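You operate a simulated robot arm through the tools that you are given. There is no shell and no other tool. Be economical: measure what you need, move in short steps, check, and stop when the job is done.

You are at the controls of a simulated two-armed robot. One attempt, no reset.

TASK
Run the shutter down, switch off, unplug, and move the orange motor to the yellow sleeve.
Fine: plug on the small desk mat; free the clamp first; leave the rack's motors. Set down upright: blue mains plug, orange tube motor.

Only the result counts: the job must be done as asked and must still hold three seconds after the hand-in. Knocking over, shifting, dropping, spilling or breaking anything else fails it.

THE ROBOT
Two 7-joint arms with two-finger parallel grippers on one trunk, on a base that drives. Base frame: it is fixed to the floor where the robot stands at the start and does not move with it; the origin is under the middle of the robot, x ahead of it, y to its left, z up. Lengths are in mm, angles in degrees, forces in N, time in s.
The left shoulder is at the start at [60, 143, 926], the right one opposite. With the tool pointing down near the work surface each hand reaches from about 280 to 720 mm from the robot's upright axis, wherever it stands, measured 20 degrees to its own side. Places, roughly: blue tube motor [-1500, 750, 1000]; down key on the pad [500, -100, 900]; green tube motor [-1500, 500, 1000]; grey tube motor [-1500, 500, 1000]; red clamp lever [600, 100, 900]; red socket switch [500, -500, 900]; small desk mat [700, -600, 900]; white tube motor [-1500, 750, 1000]; yellow sleeve [-1600, 1000, 900]. Payload 1.57 kg a hand.
The tool frame of a hand sits at the grasp point between the pads (the TCP): z along the fingers, y along the line on which they close. The tips reach 30 mm beyond it. The gripper opens to 110 mm. The fingers are 24 mm wide and 12 mm thick; the gripper's body (48 by 112 mm) begins 78 mm behind the TCP.
Orientation is told as [roll, pitch, yaw] about the base's x, y, z axes, in that order, counted from this pose: with the fingers straight down and closing along the base's y, the tool's x points along the base's -x, its y along +y and its z along -z.

THE INTERFACE
- The arms move only by the tool arm_command. It takes "left_series", "right_series" or both (then of equal length, played together; a hand with none holds still); each is a list of rows, each an object (a shift or turn left out is 0, a gripper value left out holds the last) with "delta_pos": the shift along the tool's x, y, z in mm, a list of three; "angular": the turn, a rotation vector about the tool's x, y, z in degrees, a list of three. In form: [{"delta_pos": [x, y, z], "angular": [ax, ay, az]}, ...]. A call has 1 to 10 rows; each row is the pose to reach, as a shift and turn from the pose commanded when the call began, along the tool's axes at that moment. "left_gripper" and "right_gripper" are, for a hand that has rows, the finger opening in mm, from 0 to 110, set as the call begins (left out, the last holds). Each row takes 0.2 s and may step no farther than 50 mm and 8.6 degrees from the row before; otherwise, or with a gripper value out of range, the whole call is refused. A pose out of reach is approached as far as the arm can. The call stops where the force on the tool passes 40 N (or 10 N more than at its start, if that is more) or the arm is blocked; 0.2 s more then pass. Each finger travels about 45 mm/s and halts on what it meets, pressing with about 26 N; the grip force reading is that of the motor and also rises with nothing between the fingers. The clock runs only during rows and for 0.2 s after the last one: add rows that repeat a pose to give the fingers time. The reply holds the time, the measured pose of the TCP, the force on the tool along the base axes, the opening and the grip force, in the units named above and with some noise, with the torque about the TCP (base axes, N m) and any sound that the robot's microphone picked up.
- Cameras (640 x 400 px; columns grow to the right, rows downward): "scene" is now at [44.1, -22.4, 1535]; the picture's right is [-0.30, -0.95, 0.00], its down [-0.73, 0.23, -0.64] and it looks along [0.61, -0.19, -0.77] (base axes); focal length 252 px, centre (320, 200). "left" rides on the left gripper at [70, -16, -141] in its tool frame; the picture's right is [0.23, 0.97, 0.00], its down [-0.86, 0.20, -0.48] and it looks along [-0.47, 0.11, 0.88] (tool axes); focal length 222 px, centre (320, 200). "right" rides on the right gripper at [70, 16, -141] in its tool frame; the picture's right is [-0.23, 0.97, 0.00], its down [-0.86, -0.20, -0.48] and it looks along [-0.47, -0.11, 0.88] (tool axes); focal length 222 px, centre (320, 200). There is no depth. A picture from a camera that has moved, and an enlarged one, comes with that camera's place and axes in the base frame and with its lens.
- camera(camera): a new picture of that camera. The clock stands still meanwhile.
- raise_lower(by): slides the trunk up (or, below 0, down) by that many mm; the arms and the scene camera ride with it, the base frame stays. It gives what a move gives, with no picture.
- drive_base(legs): drives the robot by 1 to 6 legs, each [ahead, left, turn to the left] in mm, mm and degrees, along the robot's own axes; the way and the turn of a leg run together, so that a leg with both is an arc; at most 1500 mm and 180 degrees a leg. The arms and the cameras ride along, it lands a little off, and it stops where it bumps. It gives what a move gives.
- pan_tilt(pan, tilt): turns the head with the scene camera to pan (to the left, within 86 degrees either way) and tilt (down, from -29 to 69), counted from straight ahead of the robot. It gives what a move gives.
- zoom(camera, box): a new picture of the part [left, top, right, bottom] of that camera's present view, enlarged. The clock stands still meanwhile.
- close_job(): hands the job in; it is judged then, once.

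Work in short steps. Places have to be worked out from the pictures, the camera data and where the tool is seen: move nearer, look again, correct. Check each grasp and each placing, and mend what went wrong. You have 120 turns and 100 pictures in all, those below and enlarged ones among them. Open the grippers and draw the arms clear of the work before you hand the job in, unless the task says otherwise; then end with one line.

The tools are called by a JSON object that holds its "method" and its "body". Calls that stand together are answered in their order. arm_command: Moves the arms, as the interface text tells. Its arguments: {"type":"object","properties":{"left_series":{"type":"array"},"left_gripper":{"type":"number"},"right_series":{"type":"array"},"right_gripper":{"type":"number"}},"required":[]} The other tools are called the same way: raise_lower (by) slides the trunk up or down; drive_base (legs) drives the base; pan_tilt (pan, tilt) turns the head that bears the scene camera; camera (camera) takes a picture; zoom (camera, box) takes an enlarged picture of a part of a camera's view; close_job () hands the job in.

At the start:

```text
time: 0.0
left_eef_pos: [508.2, 22.7, 999.2]
left_ee_rot: [0.0, -0.2, 0.1]
left_contact_force: [0.3, 0.9, -0.8]
left_wrist_torque: [-0.02, -0.01, 0.0]
left_finger_gap: 109.9
left_grip_force: 0.1
right_eef_pos: [351.8, -421.3, 999.6]
right_ee_rot: [0.1, 0.0, 0.0]
right_contact_force: [-0.2, 0.0, -0.1]
right_wrist_torque: [0.0, -0.02, 0.0]
right_finger_gap: 109.8
right_grip_force: 0.1
trunk travel left (down, up): [-525.0, 65.0]
robot x, y, heading: [3.5, -0.8, 0.0]
head pan, tilt: [-17.7, 50.2]
```

scene: 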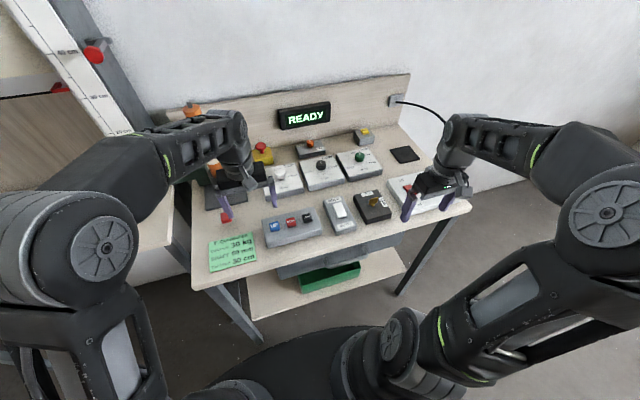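
right: 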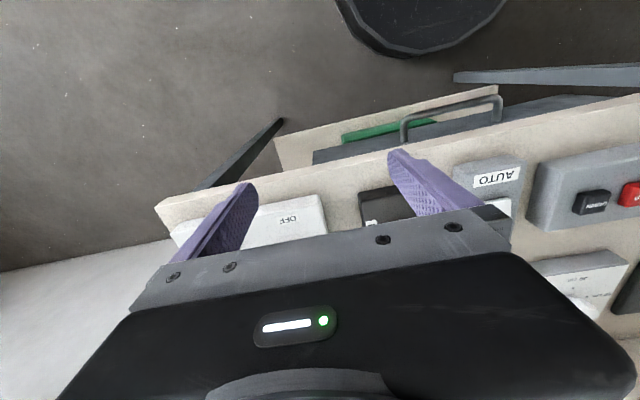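
left: 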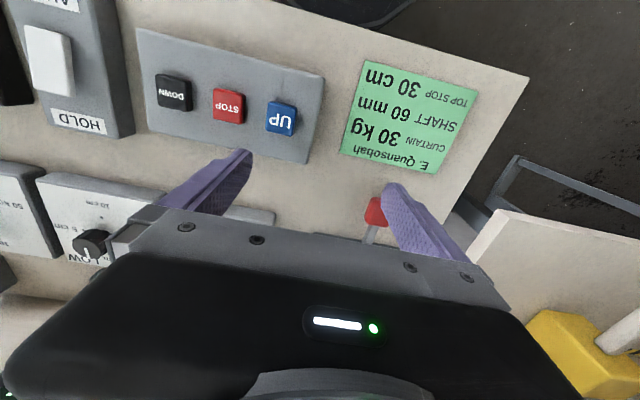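

I first take a closer look at the bench to read the labels and locate the parts.

{"method": "zoom", "body": {"camera": "scene", "box": [160, 70, 320, 170]}}

{"method": "zoom", "body": {"camera": "scene", "box": [310, 80, 480, 240]}}

{"method": "zoom", "body": {"camera": "scene", "box": [160, 150, 320, 270]}}

```text
4.00 times, centred on (240, 120) of scene
camera zoom: at [44.1, -22.4, 1535.0], right [-0.3, -0.95, 0.0], down [-0.73, 0.23, -0.64], along [0.61, -0.19, -0.77], focal length 1006 px, centre (640, 520)
```

zoom: 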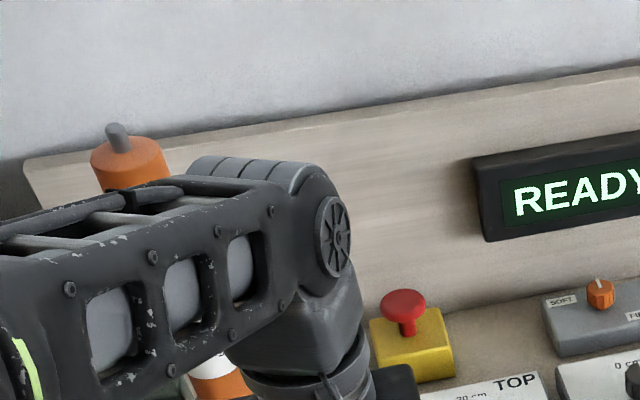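

```text
2.50 times, centred on (395, 160) of scene
camera zoom: at [44.1, -22.4, 1535.0], right [-0.3, -0.95, 0.0], down [-0.73, 0.23, -0.64], along [0.61, -0.19, -0.77], focal length 629 px, centre (132, 300)
```

zoom: 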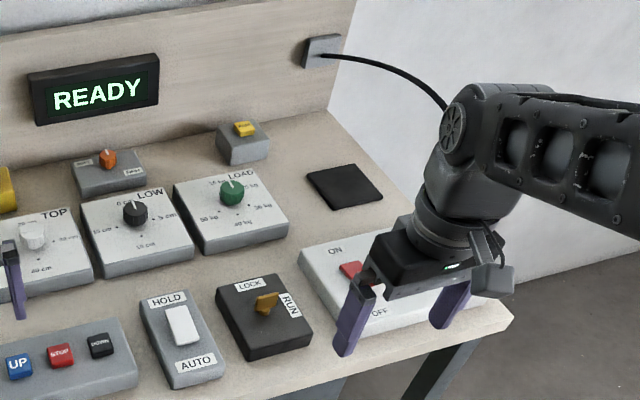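

```text
3.33 times, centred on (240, 210) of scene
camera zoom: at [44.1, -22.4, 1535.0], right [-0.3, -0.95, 0.0], down [-0.73, 0.23, -0.64], along [0.61, -0.19, -0.77], focal length 839 px, centre (587, 167)
```

zoom: 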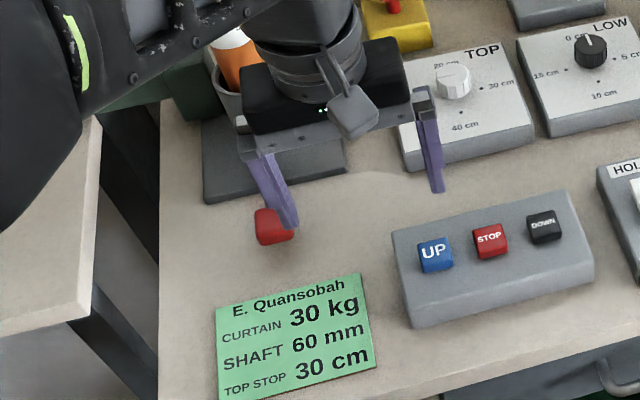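

The hands hide the motor and clamp. I move the left hand back and left and look at the shutter side.

{"method": "arm_command", "body": {"left_series": [{"delta_pos": [30, 30, -10]}, {"delta_pos": [60, 60, -20]}, {"delta_pos": [90, 90, -30]}, {"delta_pos": [120, 120, -40]}, {"delta_pos": [150, 150, -50]}, {"delta_pos": [170, 180, -50]}]}}

{"method": "pan_tilt", "body": {"pan": 5, "tilt": 45}}

{"method": "camera", "body": {"camera": "scene"}}

{"method": "camera", "body": {"camera": "left"}}

```text
time: 1.4
left_eef_pos: [337.2, 203.3, 1048.3]
left_ee_rot: [0.0, -0.2, 0.0]
left_contact_force: [-0.7, 0.5, 1.0]
left_wrist_torque: [0.0, 0.0, 0.0]
left_finger_gap: 109.9
left_grip_force: 0.1
right_eef_pos: [352.0, -420.1, 1000.7]
right_ee_rot: [0.0, -0.1, 0.0]
right_contact_force: [0.4, 0.1, 0.9]
right_wrist_torque: [-0.01, -0.01, -0.01]
right_finger_gap: 110.4
right_grip_force: 0.0
trunk travel left (down, up): [-525.0, 65.0]
robot x, y, heading: [0.2, -0.5, -0.2]
head pan, tilt: [-17.7, 50.2]
```

```text
time: 2.3
left_eef_pos: [340.1, 202.6, 1047.6]
left_ee_rot: [0.1, -0.1, 0.1]
left_contact_force: [-0.1, -0.6, 0.7]
left_wrist_torque: [0.0, 0.02, 0.0]
left_finger_gap: 110.2
left_grip_force: 0.1
right_eef_pos: [351.8, -420.9, 999.9]
right_ee_rot: [-0.1, 0.0, 0.0]
right_contact_force: [0.0, 0.0, 0.0]
right_wrist_torque: [0.03, 0.0, -0.05]
right_finger_gap: 110.3
right_grip_force: 0.0
trunk travel left (down, up): [-525.0, 65.0]
robot x, y, heading: [-0.9, -3.6, 0.2]
head pan, tilt: [5.0, 45.0]
```

```text
93 pictures are left
camera scene: at [51.9, 8.0, 1542.2], right [0.09, -1.0, 0.0], down [-0.7, -0.06, -0.71], along [0.7, 0.06, -0.71], focal length 252 px, centre (320, 200)
```

scene: 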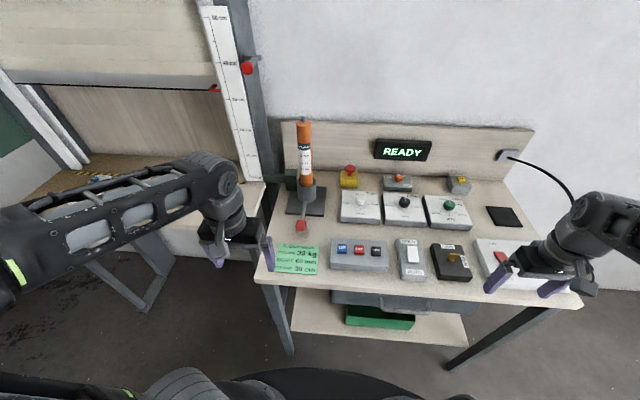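

```text
92 pictures are left
camera left: at [268.4, 186.1, 1189.0], right [-0.23, 0.97, 0.0], down [0.85, 0.2, 0.48], along [0.47, 0.11, -0.88], focal length 222 px, centre (320, 200)
```

left: 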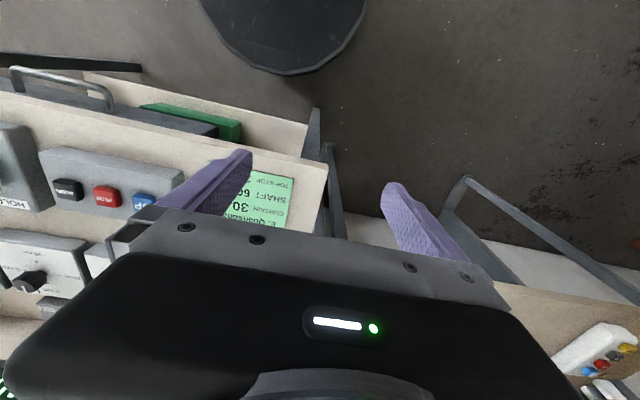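

The orange motor stands in the clamp with a lever in front; the shutter scale is at the left. I zoom on both and on the right panel.

{"method": "zoom", "body": {"camera": "scene", "box": [150, 0, 310, 190]}}

{"method": "zoom", "body": {"camera": "scene", "box": [260, 110, 400, 280]}}

{"method": "zoom", "body": {"camera": "scene", "box": [380, 140, 600, 300]}}

```text
2.11 times, centred on (230, 95) of scene
camera zoom: at [51.9, 8.0, 1542.2], right [0.09, -1.0, 0.0], down [-0.7, -0.06, -0.71], along [0.7, 0.06, -0.71], focal length 530 px, centre (510, 421)
```

zoom: 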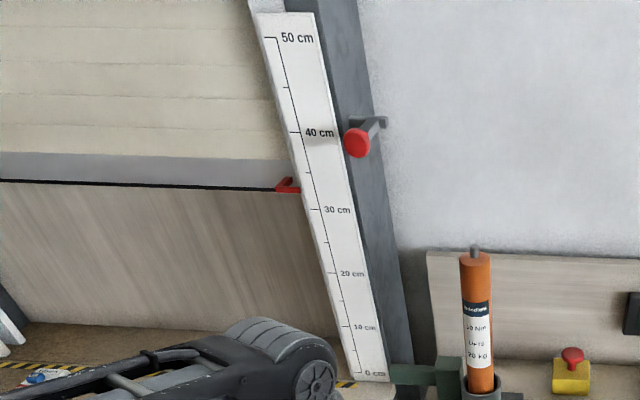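

```text
2.35 times, centred on (330, 195) of scene
camera zoom: at [51.9, 8.0, 1542.2], right [0.09, -1.0, 0.0], down [-0.7, -0.06, -0.71], along [0.7, 0.06, -0.71], focal length 592 px, centre (296, 212)
```

zoom: 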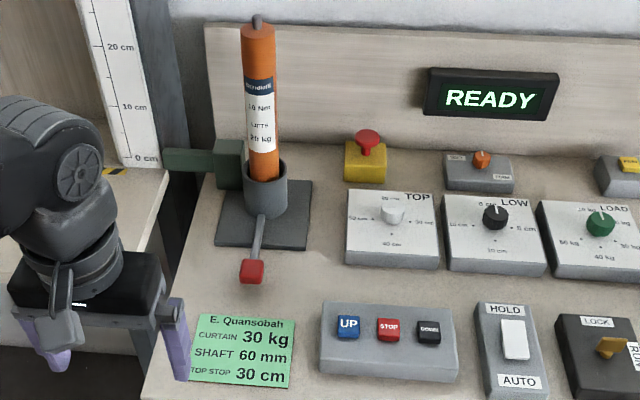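

```text
2.50 times, centred on (490, 220) of scene
camera zoom: at [51.9, 8.0, 1542.2], right [0.09, -1.0, 0.0], down [-0.7, -0.06, -0.71], along [0.7, 0.06, -0.71], focal length 629 px, centre (-105, 150)
```

zoom: 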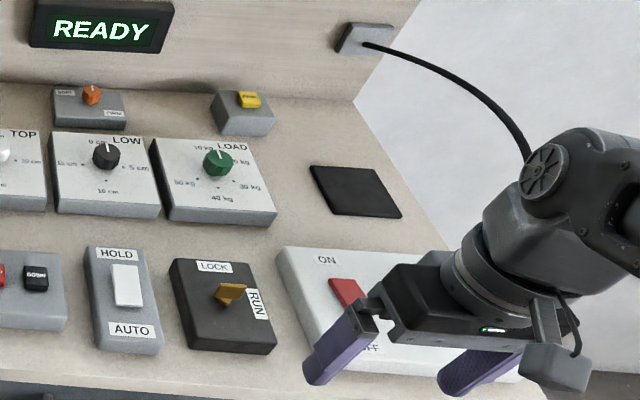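

Curtain pointer reads ~34 cm, display READY, key at RUN. DOWN key estimated at about (498, -123, ~900). I close the right hand and bring it above that key.

{"method": "arm_command", "body": {"right_series": [{"delta_pos": [-20, 42, 0]}, {"delta_pos": [-41, 85, 0]}, {"delta_pos": [-62, 127, 0]}, {"delta_pos": [-83, 170, 0]}, {"delta_pos": [-104, 212, 0]}, {"delta_pos": [-125, 255, 0]}, {"delta_pos": [-146, 297, 0]}, {"delta_pos": [-146, 297, 0]}], "right_gripper": 0}}

{"method": "camera", "body": {"camera": "right"}}

{"method": "camera", "body": {"camera": "scene"}}

```text
time: 4.1
left_eef_pos: [338.9, 203.7, 1047.6]
left_ee_rot: [0.0, -0.1, 0.0]
left_contact_force: [0.5, 0.1, 0.5]
left_wrist_torque: [0.03, -0.01, -0.01]
left_finger_gap: 109.8
left_grip_force: 0.0
right_eef_pos: [498.4, -122.6, 1000.7]
right_ee_rot: [0.0, 0.0, -0.1]
right_contact_force: [0.3, 0.1, -0.1]
right_wrist_torque: [0.01, -0.02, 0.03]
right_finger_gap: 0.0
right_grip_force: 21.2
trunk travel left (down, up): [-525.0, 65.0]
robot x, y, heading: [-0.9, 0.9, -0.1]
head pan, tilt: [5.0, 45.0]
```

```text
88 pictures are left
camera right: at [429.2, -106.3, 1142.6], right [0.23, 0.97, 0.0], down [0.85, -0.2, 0.48], along [0.47, -0.11, -0.88], focal length 222 px, centre (320, 200)
```

right: 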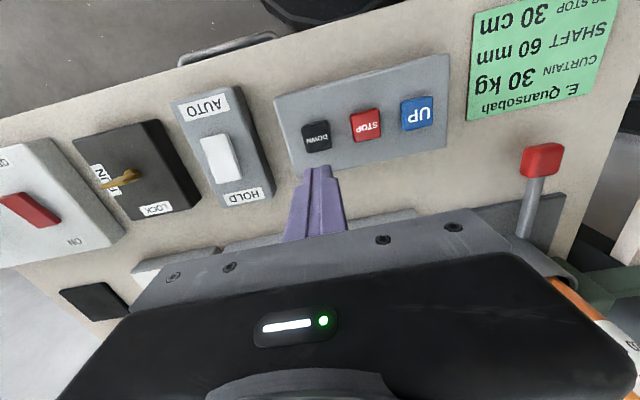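

```text
87 pictures are left
camera scene: at [51.6, 7.6, 1542.3], right [0.09, -1.0, 0.0], down [-0.7, -0.06, -0.71], along [0.7, 0.06, -0.71], focal length 252 px, centre (320, 200)
```

scene: 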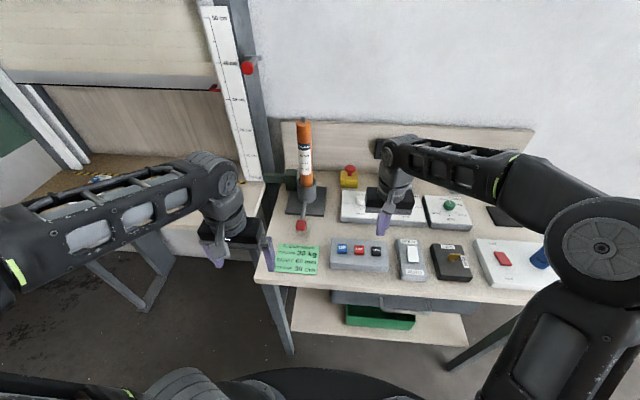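

Key seen in both cameras: about (478, -121, ~912). I shift to above it and descend partway, then look again.

{"method": "arm_command", "body": {"right_series": [{"delta_pos": [20, 2, 0]}, {"delta_pos": [20, 2, 35]}]}}

{"method": "zoom", "body": {"camera": "right", "box": [160, 60, 480, 260]}}

```text
time: 4.7
left_eef_pos: [339.4, 202.9, 1048.5]
left_ee_rot: [0.1, 0.0, 0.1]
left_contact_force: [0.5, 0.1, -0.7]
left_wrist_torque: [-0.02, 0.0, 0.01]
left_finger_gap: 110.1
left_grip_force: 0.1
right_eef_pos: [480.6, -122.9, 964.9]
right_ee_rot: [0.0, 0.0, 0.0]
right_contact_force: [-0.5, -0.4, -0.4]
right_wrist_torque: [0.02, 0.0, -0.02]
right_finger_gap: 0.0
right_grip_force: 21.4
trunk travel left (down, up): [-525.0, 65.0]
robot x, y, heading: [-4.0, 1.5, -0.2]
head pan, tilt: [5.0, 45.0]
```

```text
2.00 times, centred on (320, 160) of right
camera zoom: at [410.3, -105.3, 1106.5], right [0.23, 0.97, 0.0], down [0.86, -0.2, 0.48], along [0.47, -0.11, -0.88], focal length 444 px, centre (320, 280)
```

zoom: 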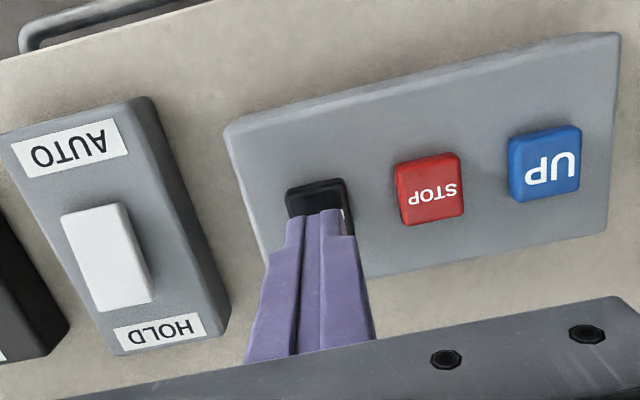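

Two-height triangulation puts the key top at (480, -122, 905), directly below the closed tips. I press down a few mm and check the response.

{"method": "arm_command", "body": {"right_series": [{"delta_pos": [0, 0, 25]}, {"delta_pos": [0, 0, 31]}, {"delta_pos": [0, 0, 34]}, {"delta_pos": [0, 0, 36]}, {"delta_pos": [0, 0, 36]}, {"delta_pos": [0, 0, 36]}]}}

{"method": "camera", "body": {"camera": "scene"}}

```text
time: 5.5
left_eef_pos: [335.5, 202.5, 1048.6]
left_ee_rot: [0.0, -0.1, -0.1]
left_contact_force: [0.6, -0.5, 0.5]
left_wrist_torque: [-0.02, -0.01, 0.0]
left_finger_gap: 110.0
left_grip_force: 0.0
right_eef_pos: [476.9, -121.3, 938.1]
right_ee_rot: [0.0, -0.6, -0.1]
right_contact_force: [-10.9, -4.7, 31.1]
right_wrist_torque: [-0.1, 0.52, 0.06]
right_finger_gap: 0.0
right_grip_force: 21.3
trunk travel left (down, up): [-525.0, 65.0]
robot x, y, heading: [-1.0, 3.0, 0.3]
head pan, tilt: [5.0, 45.0]
heard: click
stopped in row 3 (right hand): the force on the tool passed its limit at 43 N (the readings are from after the stop); the commanded pose is now the measured one
```

```text
85 pictures are left
camera scene: at [47.6, 7.9, 1542.6], right [0.09, -1.0, 0.0], down [-0.7, -0.06, -0.71], along [0.71, 0.06, -0.71], focal length 252 px, centre (320, 200)
```

scene: 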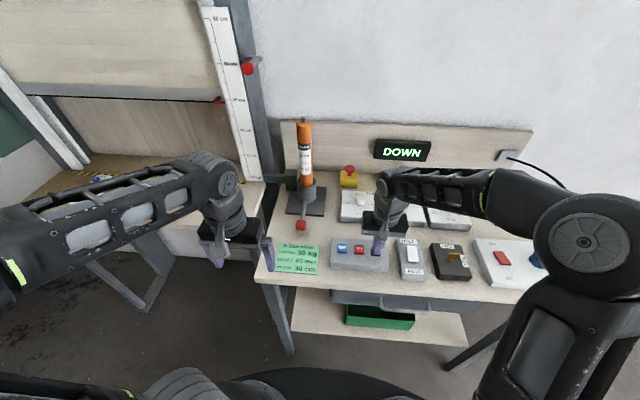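

Click heard, display says DOWN and the curtain is moving. I keep holding the key for 2 seconds more.

{"method": "arm_command", "body": {"right_series": [{"delta_pos": [0, 0, 0]}, {"delta_pos": [0, 0, 0]}, {"delta_pos": [0, 0, 0]}, {"delta_pos": [0, 0, 0]}, {"delta_pos": [0, 0, 0]}, {"delta_pos": [0, 0, 0]}, {"delta_pos": [0, 0, 0]}, {"delta_pos": [0, 0, 0]}, {"delta_pos": [0, 0, 0]}, {"delta_pos": [0, 0, 0]}]}}

{"method": "camera", "body": {"camera": "scene"}}

```text
time: 7.7
left_eef_pos: [336.2, 203.0, 1048.9]
left_ee_rot: [0.0, -0.2, 0.0]
left_contact_force: [0.5, -0.4, 0.6]
left_wrist_torque: [-0.01, -0.02, -0.02]
left_finger_gap: 109.9
left_grip_force: 0.0
right_eef_pos: [476.2, -120.6, 936.3]
right_ee_rot: [0.1, -0.6, 0.2]
right_contact_force: [-5.1, -3.6, 41.5]
right_wrist_torque: [-0.11, 0.33, -0.01]
right_finger_gap: 0.3
right_grip_force: 21.1
trunk travel left (down, up): [-525.0, 65.0]
robot x, y, heading: [-0.7, 2.3, -0.1]
head pan, tilt: [5.0, 45.0]
```

```text
84 pictures are left
camera scene: at [47.8, 8.2, 1542.5], right [0.09, -1.0, 0.0], down [-0.7, -0.06, -0.71], along [0.71, 0.06, -0.71], focal length 252 px, centre (320, 200)
```

scene: 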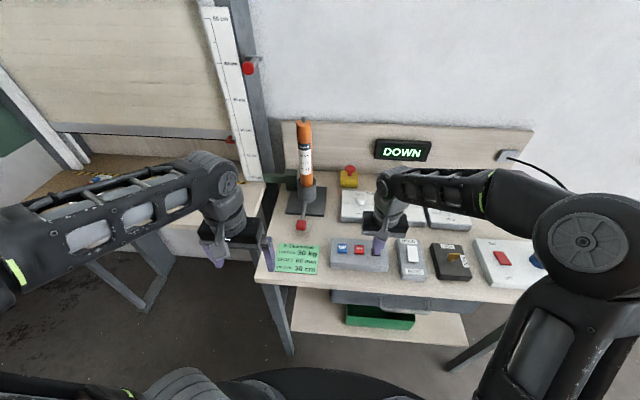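

It's descending well. I hold for another 2 seconds, easing a tad to limit force.

{"method": "arm_command", "body": {"right_series": [{"delta_pos": [0, 0, 0]}, {"delta_pos": [0, 0, 0]}, {"delta_pos": [0, 0, 0]}, {"delta_pos": [0, 0, 0]}, {"delta_pos": [0, 0, 0]}, {"delta_pos": [0, 0, 0]}, {"delta_pos": [0, 0, 0]}, {"delta_pos": [0, 0, 0]}, {"delta_pos": [0, 0, 0]}, {"delta_pos": [0, 0, 0]}]}}

{"method": "zoom", "body": {"camera": "scene", "box": [150, 50, 450, 240]}}

```text
time: 9.8
left_eef_pos: [336.2, 203.6, 1047.9]
left_ee_rot: [0.0, -0.2, -0.1]
left_contact_force: [-0.9, 0.5, -0.4]
left_wrist_torque: [0.05, 0.04, -0.01]
left_finger_gap: 110.1
left_grip_force: 0.0
right_eef_pos: [478.1, -120.9, 936.0]
right_ee_rot: [0.0, -0.6, -0.1]
right_contact_force: [-3.8, -2.8, 41.3]
right_wrist_torque: [-0.09, 0.3, 0.02]
right_finger_gap: 0.0
right_grip_force: 20.7
trunk travel left (down, up): [-525.0, 65.0]
robot x, y, heading: [2.3, -2.8, -0.1]
head pan, tilt: [5.0, 45.0]
```

```text
2.11 times, centred on (300, 145) of scene
camera zoom: at [48.0, 8.4, 1542.5], right [0.09, -1.0, 0.0], down [-0.7, -0.06, -0.71], along [0.71, 0.06, -0.71], focal length 530 px, centre (362, 316)
```

zoom: 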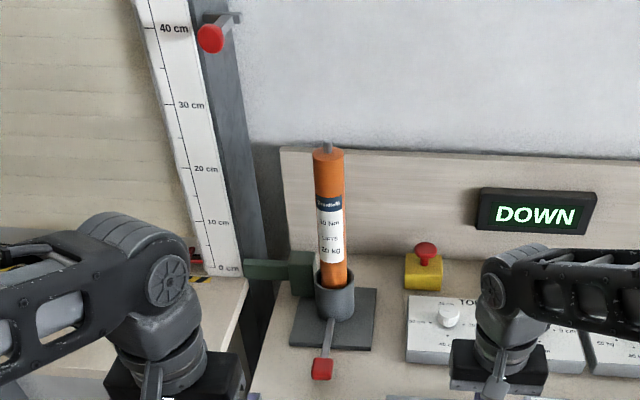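

Pointer is at ~2 cm. One more second of holding should bring it to the bottom.

{"method": "arm_command", "body": {"right_series": [{"delta_pos": [0, 0, 0]}, {"delta_pos": [0, 0, 0]}, {"delta_pos": [0, 0, 0]}, {"delta_pos": [0, 0, 0]}, {"delta_pos": [0, 0, 0]}, {"delta_pos": [0, 0, 0]}, {"delta_pos": [0, 0, 0]}, {"delta_pos": [0, 0, 0]}]}}

{"method": "zoom", "body": {"camera": "scene", "box": [150, 50, 450, 240]}}

```text
time: 11.7
left_eef_pos: [334.3, 203.6, 1049.7]
left_ee_rot: [0.0, -0.2, -0.1]
left_contact_force: [0.5, 0.7, 0.8]
left_wrist_torque: [-0.03, -0.01, 0.04]
left_finger_gap: 110.2
left_grip_force: 0.0
right_eef_pos: [478.2, -121.3, 936.8]
right_ee_rot: [0.1, -0.6, 0.0]
right_contact_force: [-3.2, -2.3, 41.3]
right_wrist_torque: [-0.07, 0.28, 0.02]
right_finger_gap: 0.0
right_grip_force: 21.5
trunk travel left (down, up): [-525.0, 65.0]
robot x, y, heading: [1.0, -0.4, -0.0]
head pan, tilt: [5.0, 45.0]
```

```text
2.11 times, centred on (300, 145) of scene
camera zoom: at [48.1, 8.5, 1542.5], right [0.09, -1.0, 0.0], down [-0.7, -0.06, -0.71], along [0.71, 0.06, -0.71], focal length 530 px, centre (362, 316)
```

zoom: 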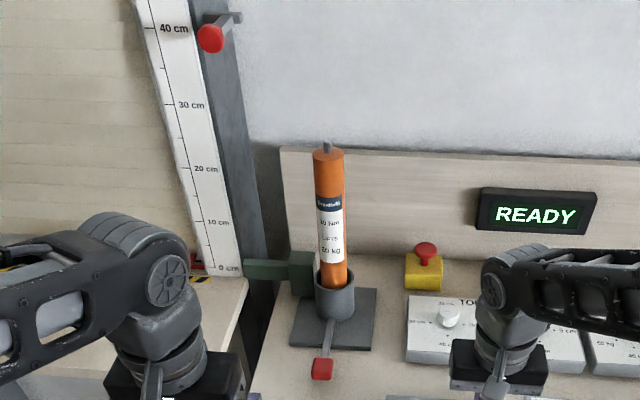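

Shutter is at the bottom, and the display is back to READY. I lift the right hand and move it over the socket switch (est. (491, -484)).

{"method": "arm_command", "body": {"right_series": [{"delta_pos": [0, 0, -40]}, {"delta_pos": [5, -10, -75]}, {"delta_pos": [10, -58, -80]}, {"delta_pos": [15, -106, -80]}, {"delta_pos": [20, -154, -80]}, {"delta_pos": [25, -202, -80]}, {"delta_pos": [30, -250, -80]}, {"delta_pos": [35, -298, -80]}, {"delta_pos": [38, -346, -80]}, {"delta_pos": [38, -360, -80]}]}}

{"method": "camera", "body": {"camera": "right"}}

{"method": "zoom", "body": {"camera": "scene", "box": [180, 80, 480, 270]}}

```text
time: 13.8
left_eef_pos: [337.1, 204.0, 1047.7]
left_ee_rot: [-0.1, 0.0, 0.0]
left_contact_force: [0.2, 0.7, -0.5]
left_wrist_torque: [-0.04, 0.01, -0.02]
left_finger_gap: 110.0
left_grip_force: 0.0
right_eef_pos: [441.4, -481.8, 1013.6]
right_ee_rot: [0.1, -0.3, 0.1]
right_contact_force: [-0.4, 0.1, 0.1]
right_wrist_torque: [-0.04, 0.01, -0.02]
right_finger_gap: 0.0
right_grip_force: 21.2
trunk travel left (down, up): [-525.0, 65.0]
robot x, y, heading: [-1.4, 2.0, -0.1]
head pan, tilt: [5.0, 45.0]
```

```text
81 pictures are left
camera right: at [371.0, -464.8, 1154.2], right [0.23, 0.97, 0.0], down [0.85, -0.2, 0.48], along [0.47, -0.11, -0.88], focal length 222 px, centre (320, 200)
```

right: 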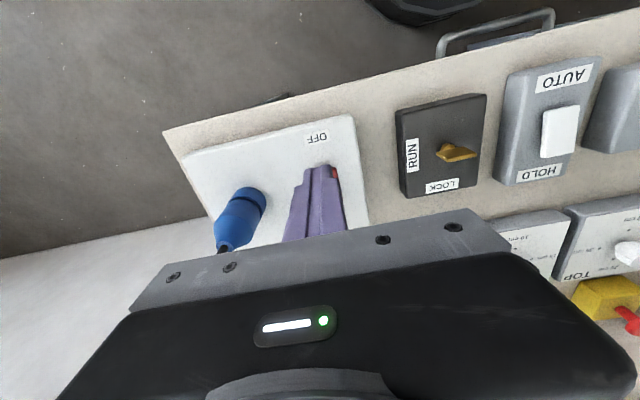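

```text
2.11 times, centred on (330, 175) of scene
camera zoom: at [51.8, 8.1, 1542.2], right [0.09, -1.0, 0.0], down [-0.7, -0.06, -0.71], along [0.7, 0.06, -0.71], focal length 530 px, centre (299, 253)
```

zoom: 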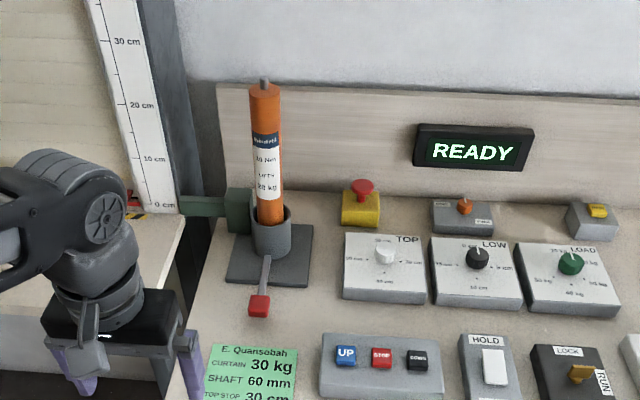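

The fingers hide the switch. I pan the head right and zoom on the socket.

{"method": "arm_command", "body": {"right_series": [{"delta_pos": [45, 0, 0]}, {"delta_pos": [80, 0, 0]}]}}

{"method": "pan_tilt", "body": {"pan": -35, "tilt": 45}}

{"method": "zoom", "body": {"camera": "scene", "box": [180, 80, 440, 260]}}

{"method": "zoom", "body": {"camera": "right", "box": [160, 60, 480, 260]}}

```text
time: 14.4
left_eef_pos: [338.1, 203.5, 1048.6]
left_ee_rot: [-0.1, -0.2, 0.1]
left_contact_force: [0.5, -0.3, 0.5]
left_wrist_torque: [-0.01, -0.05, 0.04]
left_finger_gap: 109.9
left_grip_force: 0.0
right_eef_pos: [360.2, -482.3, 1014.9]
right_ee_rot: [0.0, -0.4, 0.0]
right_contact_force: [0.3, 1.0, 0.2]
right_wrist_torque: [-0.04, -0.01, 0.02]
right_finger_gap: 0.1
right_grip_force: 21.5
trunk travel left (down, up): [-525.0, 65.0]
robot x, y, heading: [0.3, -3.5, -0.2]
head pan, tilt: [5.0, 45.0]
```

```text
time: 15.5
left_eef_pos: [337.4, 203.3, 1046.9]
left_ee_rot: [0.0, -0.2, -0.1]
left_contact_force: [0.2, -0.5, 0.0]
left_wrist_torque: [0.0, -0.01, -0.01]
left_finger_gap: 110.1
left_grip_force: 0.1
right_eef_pos: [361.1, -482.8, 1012.6]
right_ee_rot: [0.0, -0.3, 0.0]
right_contact_force: [0.8, 0.1, 0.2]
right_wrist_torque: [0.04, 0.03, 0.02]
right_finger_gap: 0.0
right_grip_force: 21.5
trunk travel left (down, up): [-525.0, 65.0]
robot x, y, heading: [-0.1, -3.8, -0.0]
head pan, tilt: [-35.0, 45.0]
```

```text
2.22 times, centred on (310, 170) of scene
camera zoom: at [37.3, -45.7, 1542.2], right [-0.57, -0.82, 0.0], down [-0.58, 0.41, -0.71], along [0.58, -0.41, -0.71], focal length 559 px, centre (342, 267)
```

zoom: 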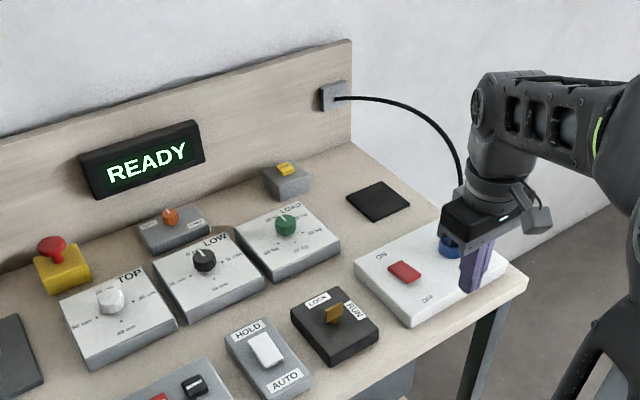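

```text
2.00 times, centred on (320, 160) of right
camera zoom: at [290.2, -466.2, 1154.5], right [0.23, 0.97, 0.0], down [0.85, -0.2, 0.48], along [0.47, -0.11, -0.88], focal length 444 px, centre (320, 280)
```

zoom: 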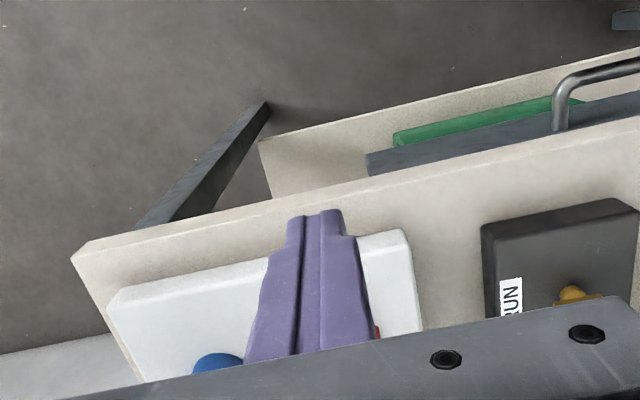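

Switch is centred around (496, -488), OFF side toward the robot. I zoom further to see the rocker's extent and tilt.

{"method": "zoom", "body": {"camera": "scene", "box": [315, 155, 435, 230]}}

```text
5.33 times, centred on (375, 192) of scene
camera zoom: at [37.3, -45.7, 1542.2], right [-0.57, -0.82, 0.0], down [-0.58, 0.41, -0.71], along [0.58, -0.41, -0.71], focal length 1342 px, centre (27, 240)
```

zoom: 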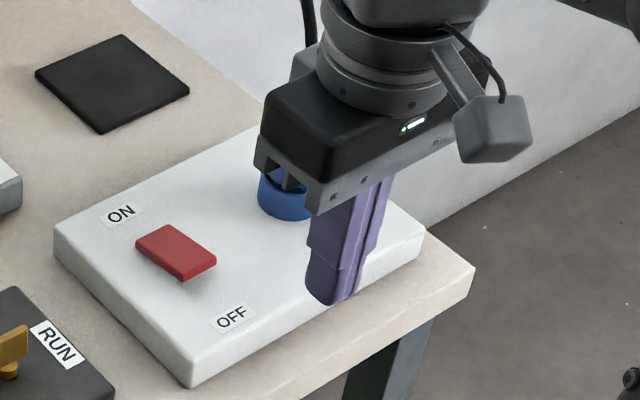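

The rocker spans x≈472–522 with its OFF end raised. I move above the OFF end at (481, -488), tip just above, then press.

{"method": "arm_command", "body": {"right_series": [{"delta_pos": [-45, -2, 0]}, {"delta_pos": [-90, -4, 0]}, {"delta_pos": [-120, -6, 0]}, {"delta_pos": [-120, -6, 40]}, {"delta_pos": [-120, -6, 65]}]}}

{"method": "zoom", "body": {"camera": "scene", "box": [315, 155, 435, 230]}}

{"method": "zoom", "body": {"camera": "right", "box": [160, 60, 480, 260]}}

```text
time: 16.7
left_eef_pos: [338.5, 203.0, 1048.2]
left_ee_rot: [0.1, -0.1, 0.0]
left_contact_force: [-0.4, 0.1, 1.0]
left_wrist_torque: [-0.01, -0.01, -0.01]
left_finger_gap: 110.1
left_grip_force: 0.1
right_eef_pos: [479.9, -486.3, 950.6]
right_ee_rot: [-0.1, -0.3, 0.0]
right_contact_force: [0.0, 0.0, 0.1]
right_wrist_torque: [-0.01, -0.03, 0.02]
right_finger_gap: 0.0
right_grip_force: 20.6
trunk travel left (down, up): [-525.0, 65.0]
robot x, y, heading: [4.4, -1.2, -0.1]
head pan, tilt: [-35.0, 45.0]
```

```text
5.33 times, centred on (375, 192) of scene
camera zoom: at [37.7, -45.9, 1542.3], right [-0.57, -0.82, 0.0], down [-0.58, 0.41, -0.71], along [0.58, -0.41, -0.71], focal length 1342 px, centre (27, 240)
```

zoom: 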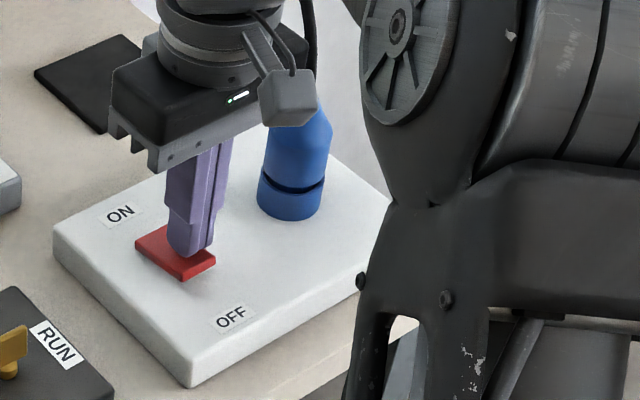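

```text
2.00 times, centred on (320, 160) of right
camera zoom: at [409.4, -469.9, 1091.0], right [0.23, 0.97, 0.0], down [0.85, -0.2, 0.48], along [0.47, -0.11, -0.88], focal length 444 px, centre (320, 280)
```

zoom: 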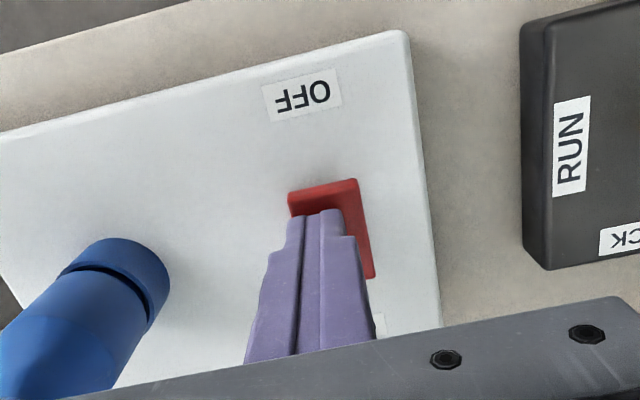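

The tip is over the rocker, the near edge at x≈468. I shift 6 mm toward OFF and press down.

{"method": "arm_command", "body": {"right_series": [{"delta_pos": [6, 3, 5]}, {"delta_pos": [6, 3, 14]}, {"delta_pos": [6, 3, 19]}, {"delta_pos": [6, 3, 24]}, {"delta_pos": [6, 3, 28]}]}}

{"method": "zoom", "body": {"camera": "scene", "box": [180, 80, 440, 260]}}

```text
time: 17.4
left_eef_pos: [335.7, 205.5, 1047.9]
left_ee_rot: [-0.1, -0.2, 0.0]
left_contact_force: [0.8, -0.5, 0.3]
left_wrist_torque: [-0.06, -0.06, 0.01]
left_finger_gap: 109.8
left_grip_force: 0.0
right_eef_pos: [474.2, -485.0, 945.0]
right_ee_rot: [-0.4, -1.2, 0.0]
right_contact_force: [-11.7, 6.2, 21.5]
right_wrist_torque: [0.32, 0.13, 0.05]
right_finger_gap: 0.0
right_grip_force: 21.7
trunk travel left (down, up): [-525.0, 65.0]
robot x, y, heading: [-0.1, -1.3, -0.4]
head pan, tilt: [-35.0, 45.0]
stopped in row 3 (right hand): the force on the tool passed its limit at 47 N (the readings are from after the stop); the commanded pose is now the measured one
```

```text
2.22 times, centred on (310, 170) of scene
camera zoom: at [33.6, -43.1, 1542.7], right [-0.57, -0.82, 0.0], down [-0.58, 0.4, -0.71], along [0.58, -0.41, -0.7], focal length 559 px, centre (342, 267)
```

zoom: 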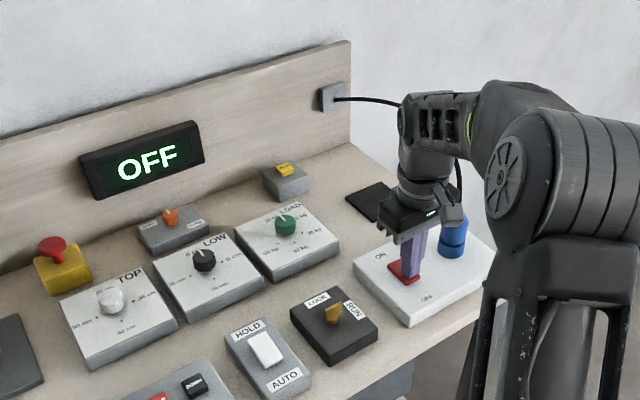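

Display says OFF. I lift the right hand and draw back to see the plug and cable clearly.

{"method": "arm_command", "body": {"right_series": [{"delta_pos": [0, 0, -40]}, {"delta_pos": [20, 10, -80]}, {"delta_pos": [60, 40, -80]}, {"delta_pos": [100, 70, -80]}, {"delta_pos": [120, 110, -80]}, {"delta_pos": [140, 150, -80]}, {"delta_pos": [150, 190, -80]}]}}

{"method": "zoom", "body": {"camera": "scene", "box": [280, 80, 480, 240]}}

{"method": "camera", "body": {"camera": "right"}}

```text
time: 19.0
left_eef_pos: [338.5, 204.0, 1048.1]
left_ee_rot: [0.0, -0.1, -0.1]
left_contact_force: [0.0, 0.5, 0.0]
left_wrist_torque: [-0.03, 0.0, -0.01]
left_finger_gap: 109.9
left_grip_force: 0.0
right_eef_pos: [325.3, -295.8, 1018.6]
right_ee_rot: [-0.2, -1.0, -0.1]
right_contact_force: [1.0, -0.3, -0.6]
right_wrist_torque: [-0.04, -0.03, -0.02]
right_finger_gap: 0.1
right_grip_force: 21.4
trunk travel left (down, up): [-525.0, 65.0]
robot x, y, heading: [-1.6, 1.4, -0.1]
head pan, tilt: [-35.0, 45.0]
```

```text
2.50 times, centred on (380, 160) of scene
camera zoom: at [37.1, -45.2, 1542.3], right [-0.57, -0.82, 0.0], down [-0.58, 0.41, -0.71], along [0.58, -0.41, -0.71], focal length 629 px, centre (170, 300)
```

zoom: 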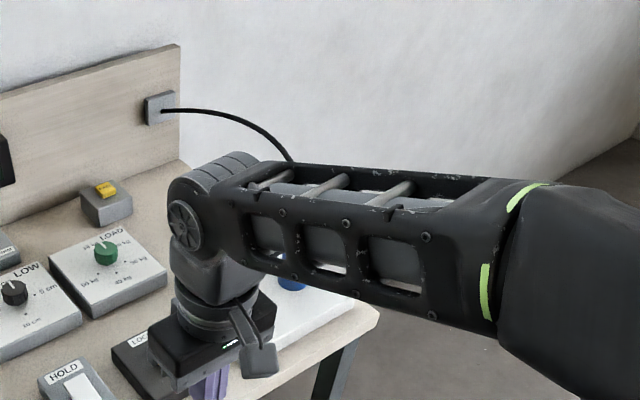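

```text
72 pictures are left
camera right: at [253.6, -277.8, 1159.5], right [0.23, 0.97, 0.0], down [0.85, -0.2, 0.49], along [0.48, -0.11, -0.87], focal length 222 px, centre (320, 200)
```

right: 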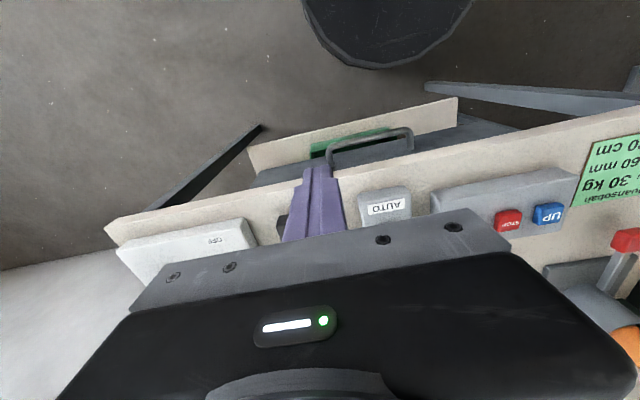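

The forearm blocks the view, and the mat (~(683, -580)) is beyond reach from here. I shift the robot right by ~350 mm and 50 mm forward so both plug and mat are in reach; hands are high and clear.

{"method": "drive_base", "body": {"legs": [[0, -350, 0], [50, 0, 0]]}}

{"method": "pan_tilt", "body": {"pan": -15, "tilt": 42}}

{"method": "camera", "body": {"camera": "scene"}}

```text
time: 21.8
left_eef_pos: [387.1, -156.4, 1046.4]
left_ee_rot: [-0.1, 0.0, -0.4]
left_contact_force: [0.2, 0.5, 0.5]
left_wrist_torque: [-0.03, 0.04, -0.01]
left_finger_gap: 110.3
left_grip_force: 0.0
right_eef_pos: [370.7, -655.3, 1018.3]
right_ee_rot: [-0.3, -1.0, -0.5]
right_contact_force: [0.0, 1.1, 0.2]
right_wrist_torque: [-0.01, 0.05, 0.0]
right_finger_gap: 0.0
right_grip_force: 21.7
trunk travel left (down, up): [-525.0, 65.0]
robot x, y, heading: [47.2, -356.6, -0.7]
head pan, tilt: [-35.0, 45.0]
```

```text
time: 22.6
left_eef_pos: [385.8, -155.6, 1048.6]
left_ee_rot: [0.0, 0.0, -0.4]
left_contact_force: [0.4, -0.2, -0.3]
left_wrist_torque: [0.01, 0.02, -0.03]
left_finger_gap: 110.2
left_grip_force: 0.1
right_eef_pos: [371.0, -655.4, 1018.4]
right_ee_rot: [-0.3, -1.0, -0.5]
right_contact_force: [0.3, 0.6, 0.1]
right_wrist_torque: [-0.01, -0.01, 0.02]
right_finger_gap: 0.0
right_grip_force: 20.6
trunk travel left (down, up): [-525.0, 65.0]
robot x, y, heading: [44.0, -356.3, -0.3]
head pan, tilt: [-15.0, 42.0]
```

```text
71 pictures are left
camera scene: at [97.7, -377.6, 1546.5], right [-0.27, -0.96, 0.0], down [-0.64, 0.18, -0.74], along [0.72, -0.2, -0.67], focal length 252 px, centre (320, 200)
```

scene: 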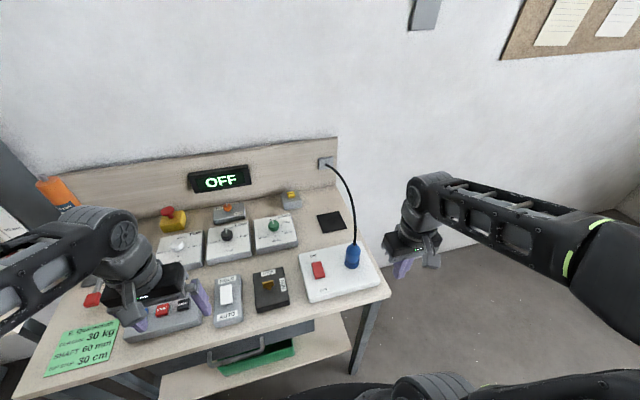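

Clear view of plug, cable and mat. I zoom to measure them.

{"method": "zoom", "body": {"camera": "scene", "box": [290, 200, 400, 310]}}

{"method": "zoom", "body": {"camera": "scene", "box": [270, 140, 400, 310]}}

```text
3.64 times, centred on (345, 255) of scene
camera zoom: at [97.7, -377.6, 1546.5], right [-0.27, -0.96, 0.0], down [-0.64, 0.18, -0.74], along [0.72, -0.2, -0.67], focal length 915 px, centre (229, 0)
```

zoom: 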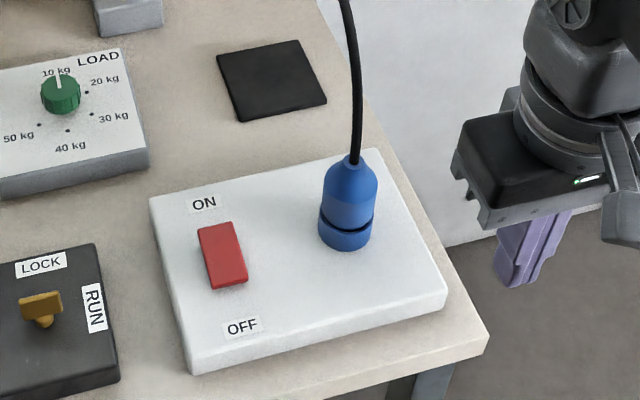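

```text
2.35 times, centred on (335, 225) of scene
camera zoom: at [97.7, -377.6, 1546.5], right [-0.27, -0.96, 0.0], down [-0.64, 0.18, -0.74], along [0.72, -0.2, -0.67], focal length 592 px, centre (285, 141)
```

zoom: 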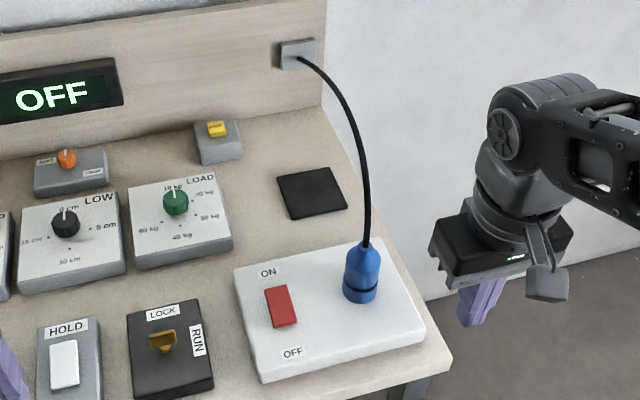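

Plug estimated at (488, -584), body ~45 mm wide from z≈890 to ~990. Mat centre ~(692, -585). I'll approach from the front with fingers tilted 45° forward so the cable stays clear.

{"method": "arm_command", "body": {"right_series": [{"delta_pos": [-8, 12, 0], "angular": [0, -8, 0]}, {"delta_pos": [-16, 24, 0], "angular": [0, -16, 0]}, {"delta_pos": [-24, 36, 0], "angular": [0, -24, 0]}, {"delta_pos": [-32, 48, 0], "angular": [0, -32, 0]}, {"delta_pos": [-40, 60, 0], "angular": [0, -40, 0]}, {"delta_pos": [-44, 71, 5], "angular": [0, -44, 0]}, {"delta_pos": [-44, 71, 5], "angular": [0, -44, 0]}, {"delta_pos": [-44, 71, 5], "angular": [0, -44, 0]}], "right_gripper": 100}}

{"method": "camera", "body": {"camera": "right"}}

{"method": "camera", "body": {"camera": "scene"}}

```text
time: 24.4
left_eef_pos: [385.7, -155.5, 1049.0]
left_ee_rot: [0.0, -0.2, -0.4]
left_contact_force: [-0.1, -0.2, -0.4]
left_wrist_torque: [0.0, 0.03, 0.03]
left_finger_gap: 110.2
left_grip_force: 0.0
right_eef_pos: [472.0, -597.9, 1062.3]
right_ee_rot: [-0.3, -44.9, -0.3]
right_contact_force: [1.1, -0.4, 0.5]
right_wrist_torque: [0.04, 0.04, 0.04]
right_finger_gap: 99.8
right_grip_force: 0.0
right hand out of reach, approached as far as the arm can: row 4, 5, 6, 7, 8
trunk travel left (down, up): [-525.0, 65.0]
robot x, y, heading: [46.0, -353.2, -0.6]
head pan, tilt: [-15.0, 42.0]
```

```text
68 pictures are left
camera right: at [322.4, -578.9, 1114.0], right [0.17, 0.97, 0.16], down [0.27, -0.2, 0.94], along [0.95, -0.12, -0.29], focal length 222 px, centre (320, 200)
```

right: 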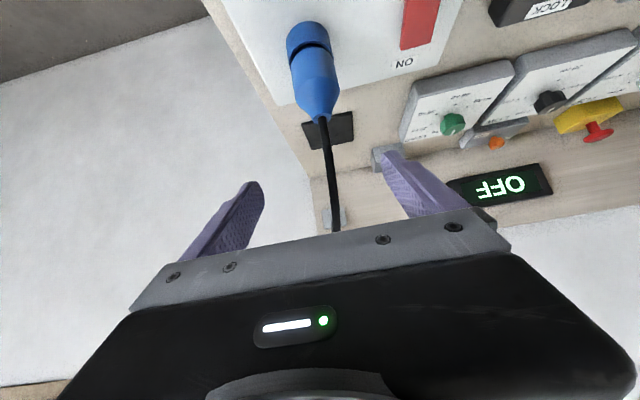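

```text
67 pictures are left
camera scene: at [97.6, -377.3, 1546.6], right [-0.27, -0.96, 0.0], down [-0.64, 0.18, -0.74], along [0.72, -0.2, -0.67], focal length 252 px, centre (320, 200)
```

scene: 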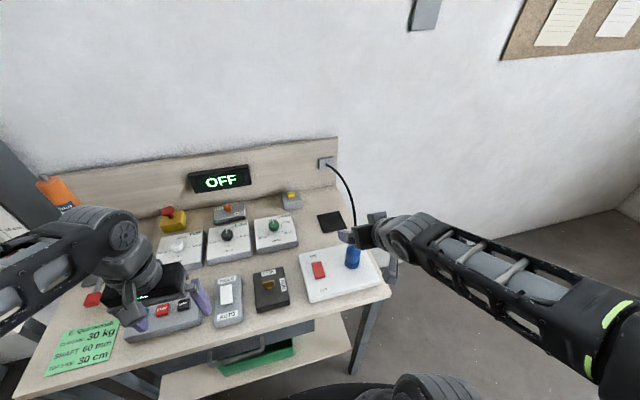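

The tilted hand can't come that close to the body, so it ended at (472, -598, 1062). I back the base 110 mm straight to gain room.

{"method": "drive_base", "body": {"legs": [[-110, 0, 0]]}}

{"method": "arm_command", "body": {"right_series": [{"delta_pos": [0, 0, 0]}]}}

{"method": "camera", "body": {"camera": "right"}}

{"method": "zoom", "body": {"camera": "scene", "box": [270, 140, 430, 310]}}

```text
time: 25.6
left_eef_pos: [273.4, -155.0, 1048.1]
left_ee_rot: [-0.1, -0.1, -0.6]
left_contact_force: [-0.8, -0.3, -0.3]
left_wrist_torque: [-0.01, -0.04, 0.0]
left_finger_gap: 110.2
left_grip_force: 0.2
right_eef_pos: [358.7, -595.3, 1063.7]
right_ee_rot: [-0.3, -44.9, -0.2]
right_contact_force: [-0.8, 0.2, -0.3]
right_wrist_torque: [0.03, 0.03, -0.01]
right_finger_gap: 100.1
right_grip_force: 0.1
trunk travel left (down, up): [-525.0, 65.0]
robot x, y, heading: [-64.8, -356.0, -0.6]
head pan, tilt: [-15.0, 42.0]
```

```text
time: 26.0
left_eef_pos: [274.0, -154.6, 1047.6]
left_ee_rot: [0.0, -0.1, -0.6]
left_contact_force: [-0.1, -0.1, 0.6]
left_wrist_torque: [-0.01, -0.04, 0.0]
left_finger_gap: 110.1
left_grip_force: 0.1
right_eef_pos: [359.7, -596.5, 1062.9]
right_ee_rot: [-0.4, -45.0, -0.2]
right_contact_force: [0.2, -0.2, -0.5]
right_wrist_torque: [-0.02, -0.01, 0.02]
right_finger_gap: 99.9
right_grip_force: 0.0
trunk travel left (down, up): [-525.0, 65.0]
robot x, y, heading: [-68.0, -355.3, -0.5]
head pan, tilt: [-15.0, 42.0]
```

```text
66 pictures are left
camera right: at [210.9, -577.8, 1114.1], right [0.17, 0.97, 0.16], down [0.27, -0.2, 0.94], along [0.95, -0.12, -0.29], focal length 222 px, centre (320, 200)
```

right: 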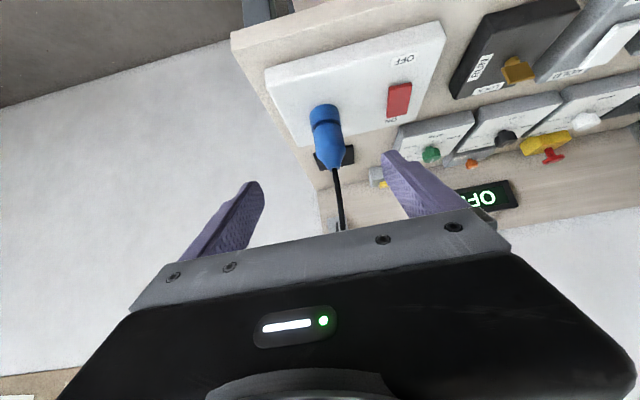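

```text
2.35 times, centred on (350, 225) of scene
camera zoom: at [-14.1, -376.4, 1546.6], right [-0.27, -0.96, 0.0], down [-0.64, 0.18, -0.74], along [0.72, -0.2, -0.67], focal length 592 px, centre (249, 141)
```

zoom: 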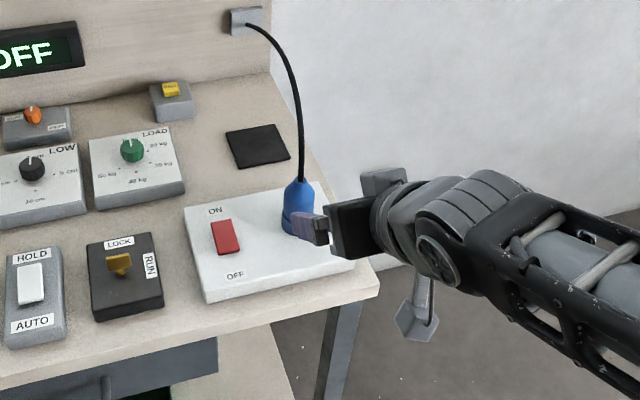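

Triangulation confirms plug axis at (488, -583), z 890–990. I align in y and advance along the fingers most of the way.

{"method": "arm_command", "body": {"right_series": [{"delta_pos": [-2, 14, 0]}, {"delta_pos": [-4, 14, 45]}, {"delta_pos": [-5, 14, 90]}, {"delta_pos": [-5, 14, 120]}]}}

{"method": "camera", "body": {"camera": "right"}}

```text
time: 27.0
left_eef_pos: [275.0, -153.9, 1047.5]
left_ee_rot: [0.0, 0.0, -0.5]
left_contact_force: [-0.5, 0.0, 0.2]
left_wrist_torque: [-0.03, 0.0, 0.01]
left_finger_gap: 110.0
left_grip_force: 0.1
right_eef_pos: [450.5, -581.7, 980.0]
right_ee_rot: [-0.3, -45.0, -0.1]
right_contact_force: [-0.1, -1.7, -0.9]
right_wrist_torque: [0.1, -0.04, 0.08]
right_finger_gap: 100.3
right_grip_force: 0.1
trunk travel left (down, up): [-525.0, 65.0]
robot x, y, heading: [-65.9, -353.8, -0.6]
head pan, tilt: [-15.0, 42.0]
```

```text
64 pictures are left
camera right: at [300.9, -565.1, 1030.6], right [0.16, 0.97, 0.16], down [0.27, -0.2, 0.94], along [0.95, -0.11, -0.29], focal length 222 px, centre (320, 200)
```

right: 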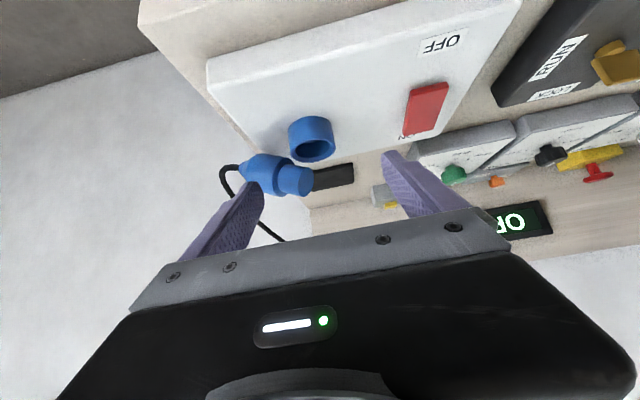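

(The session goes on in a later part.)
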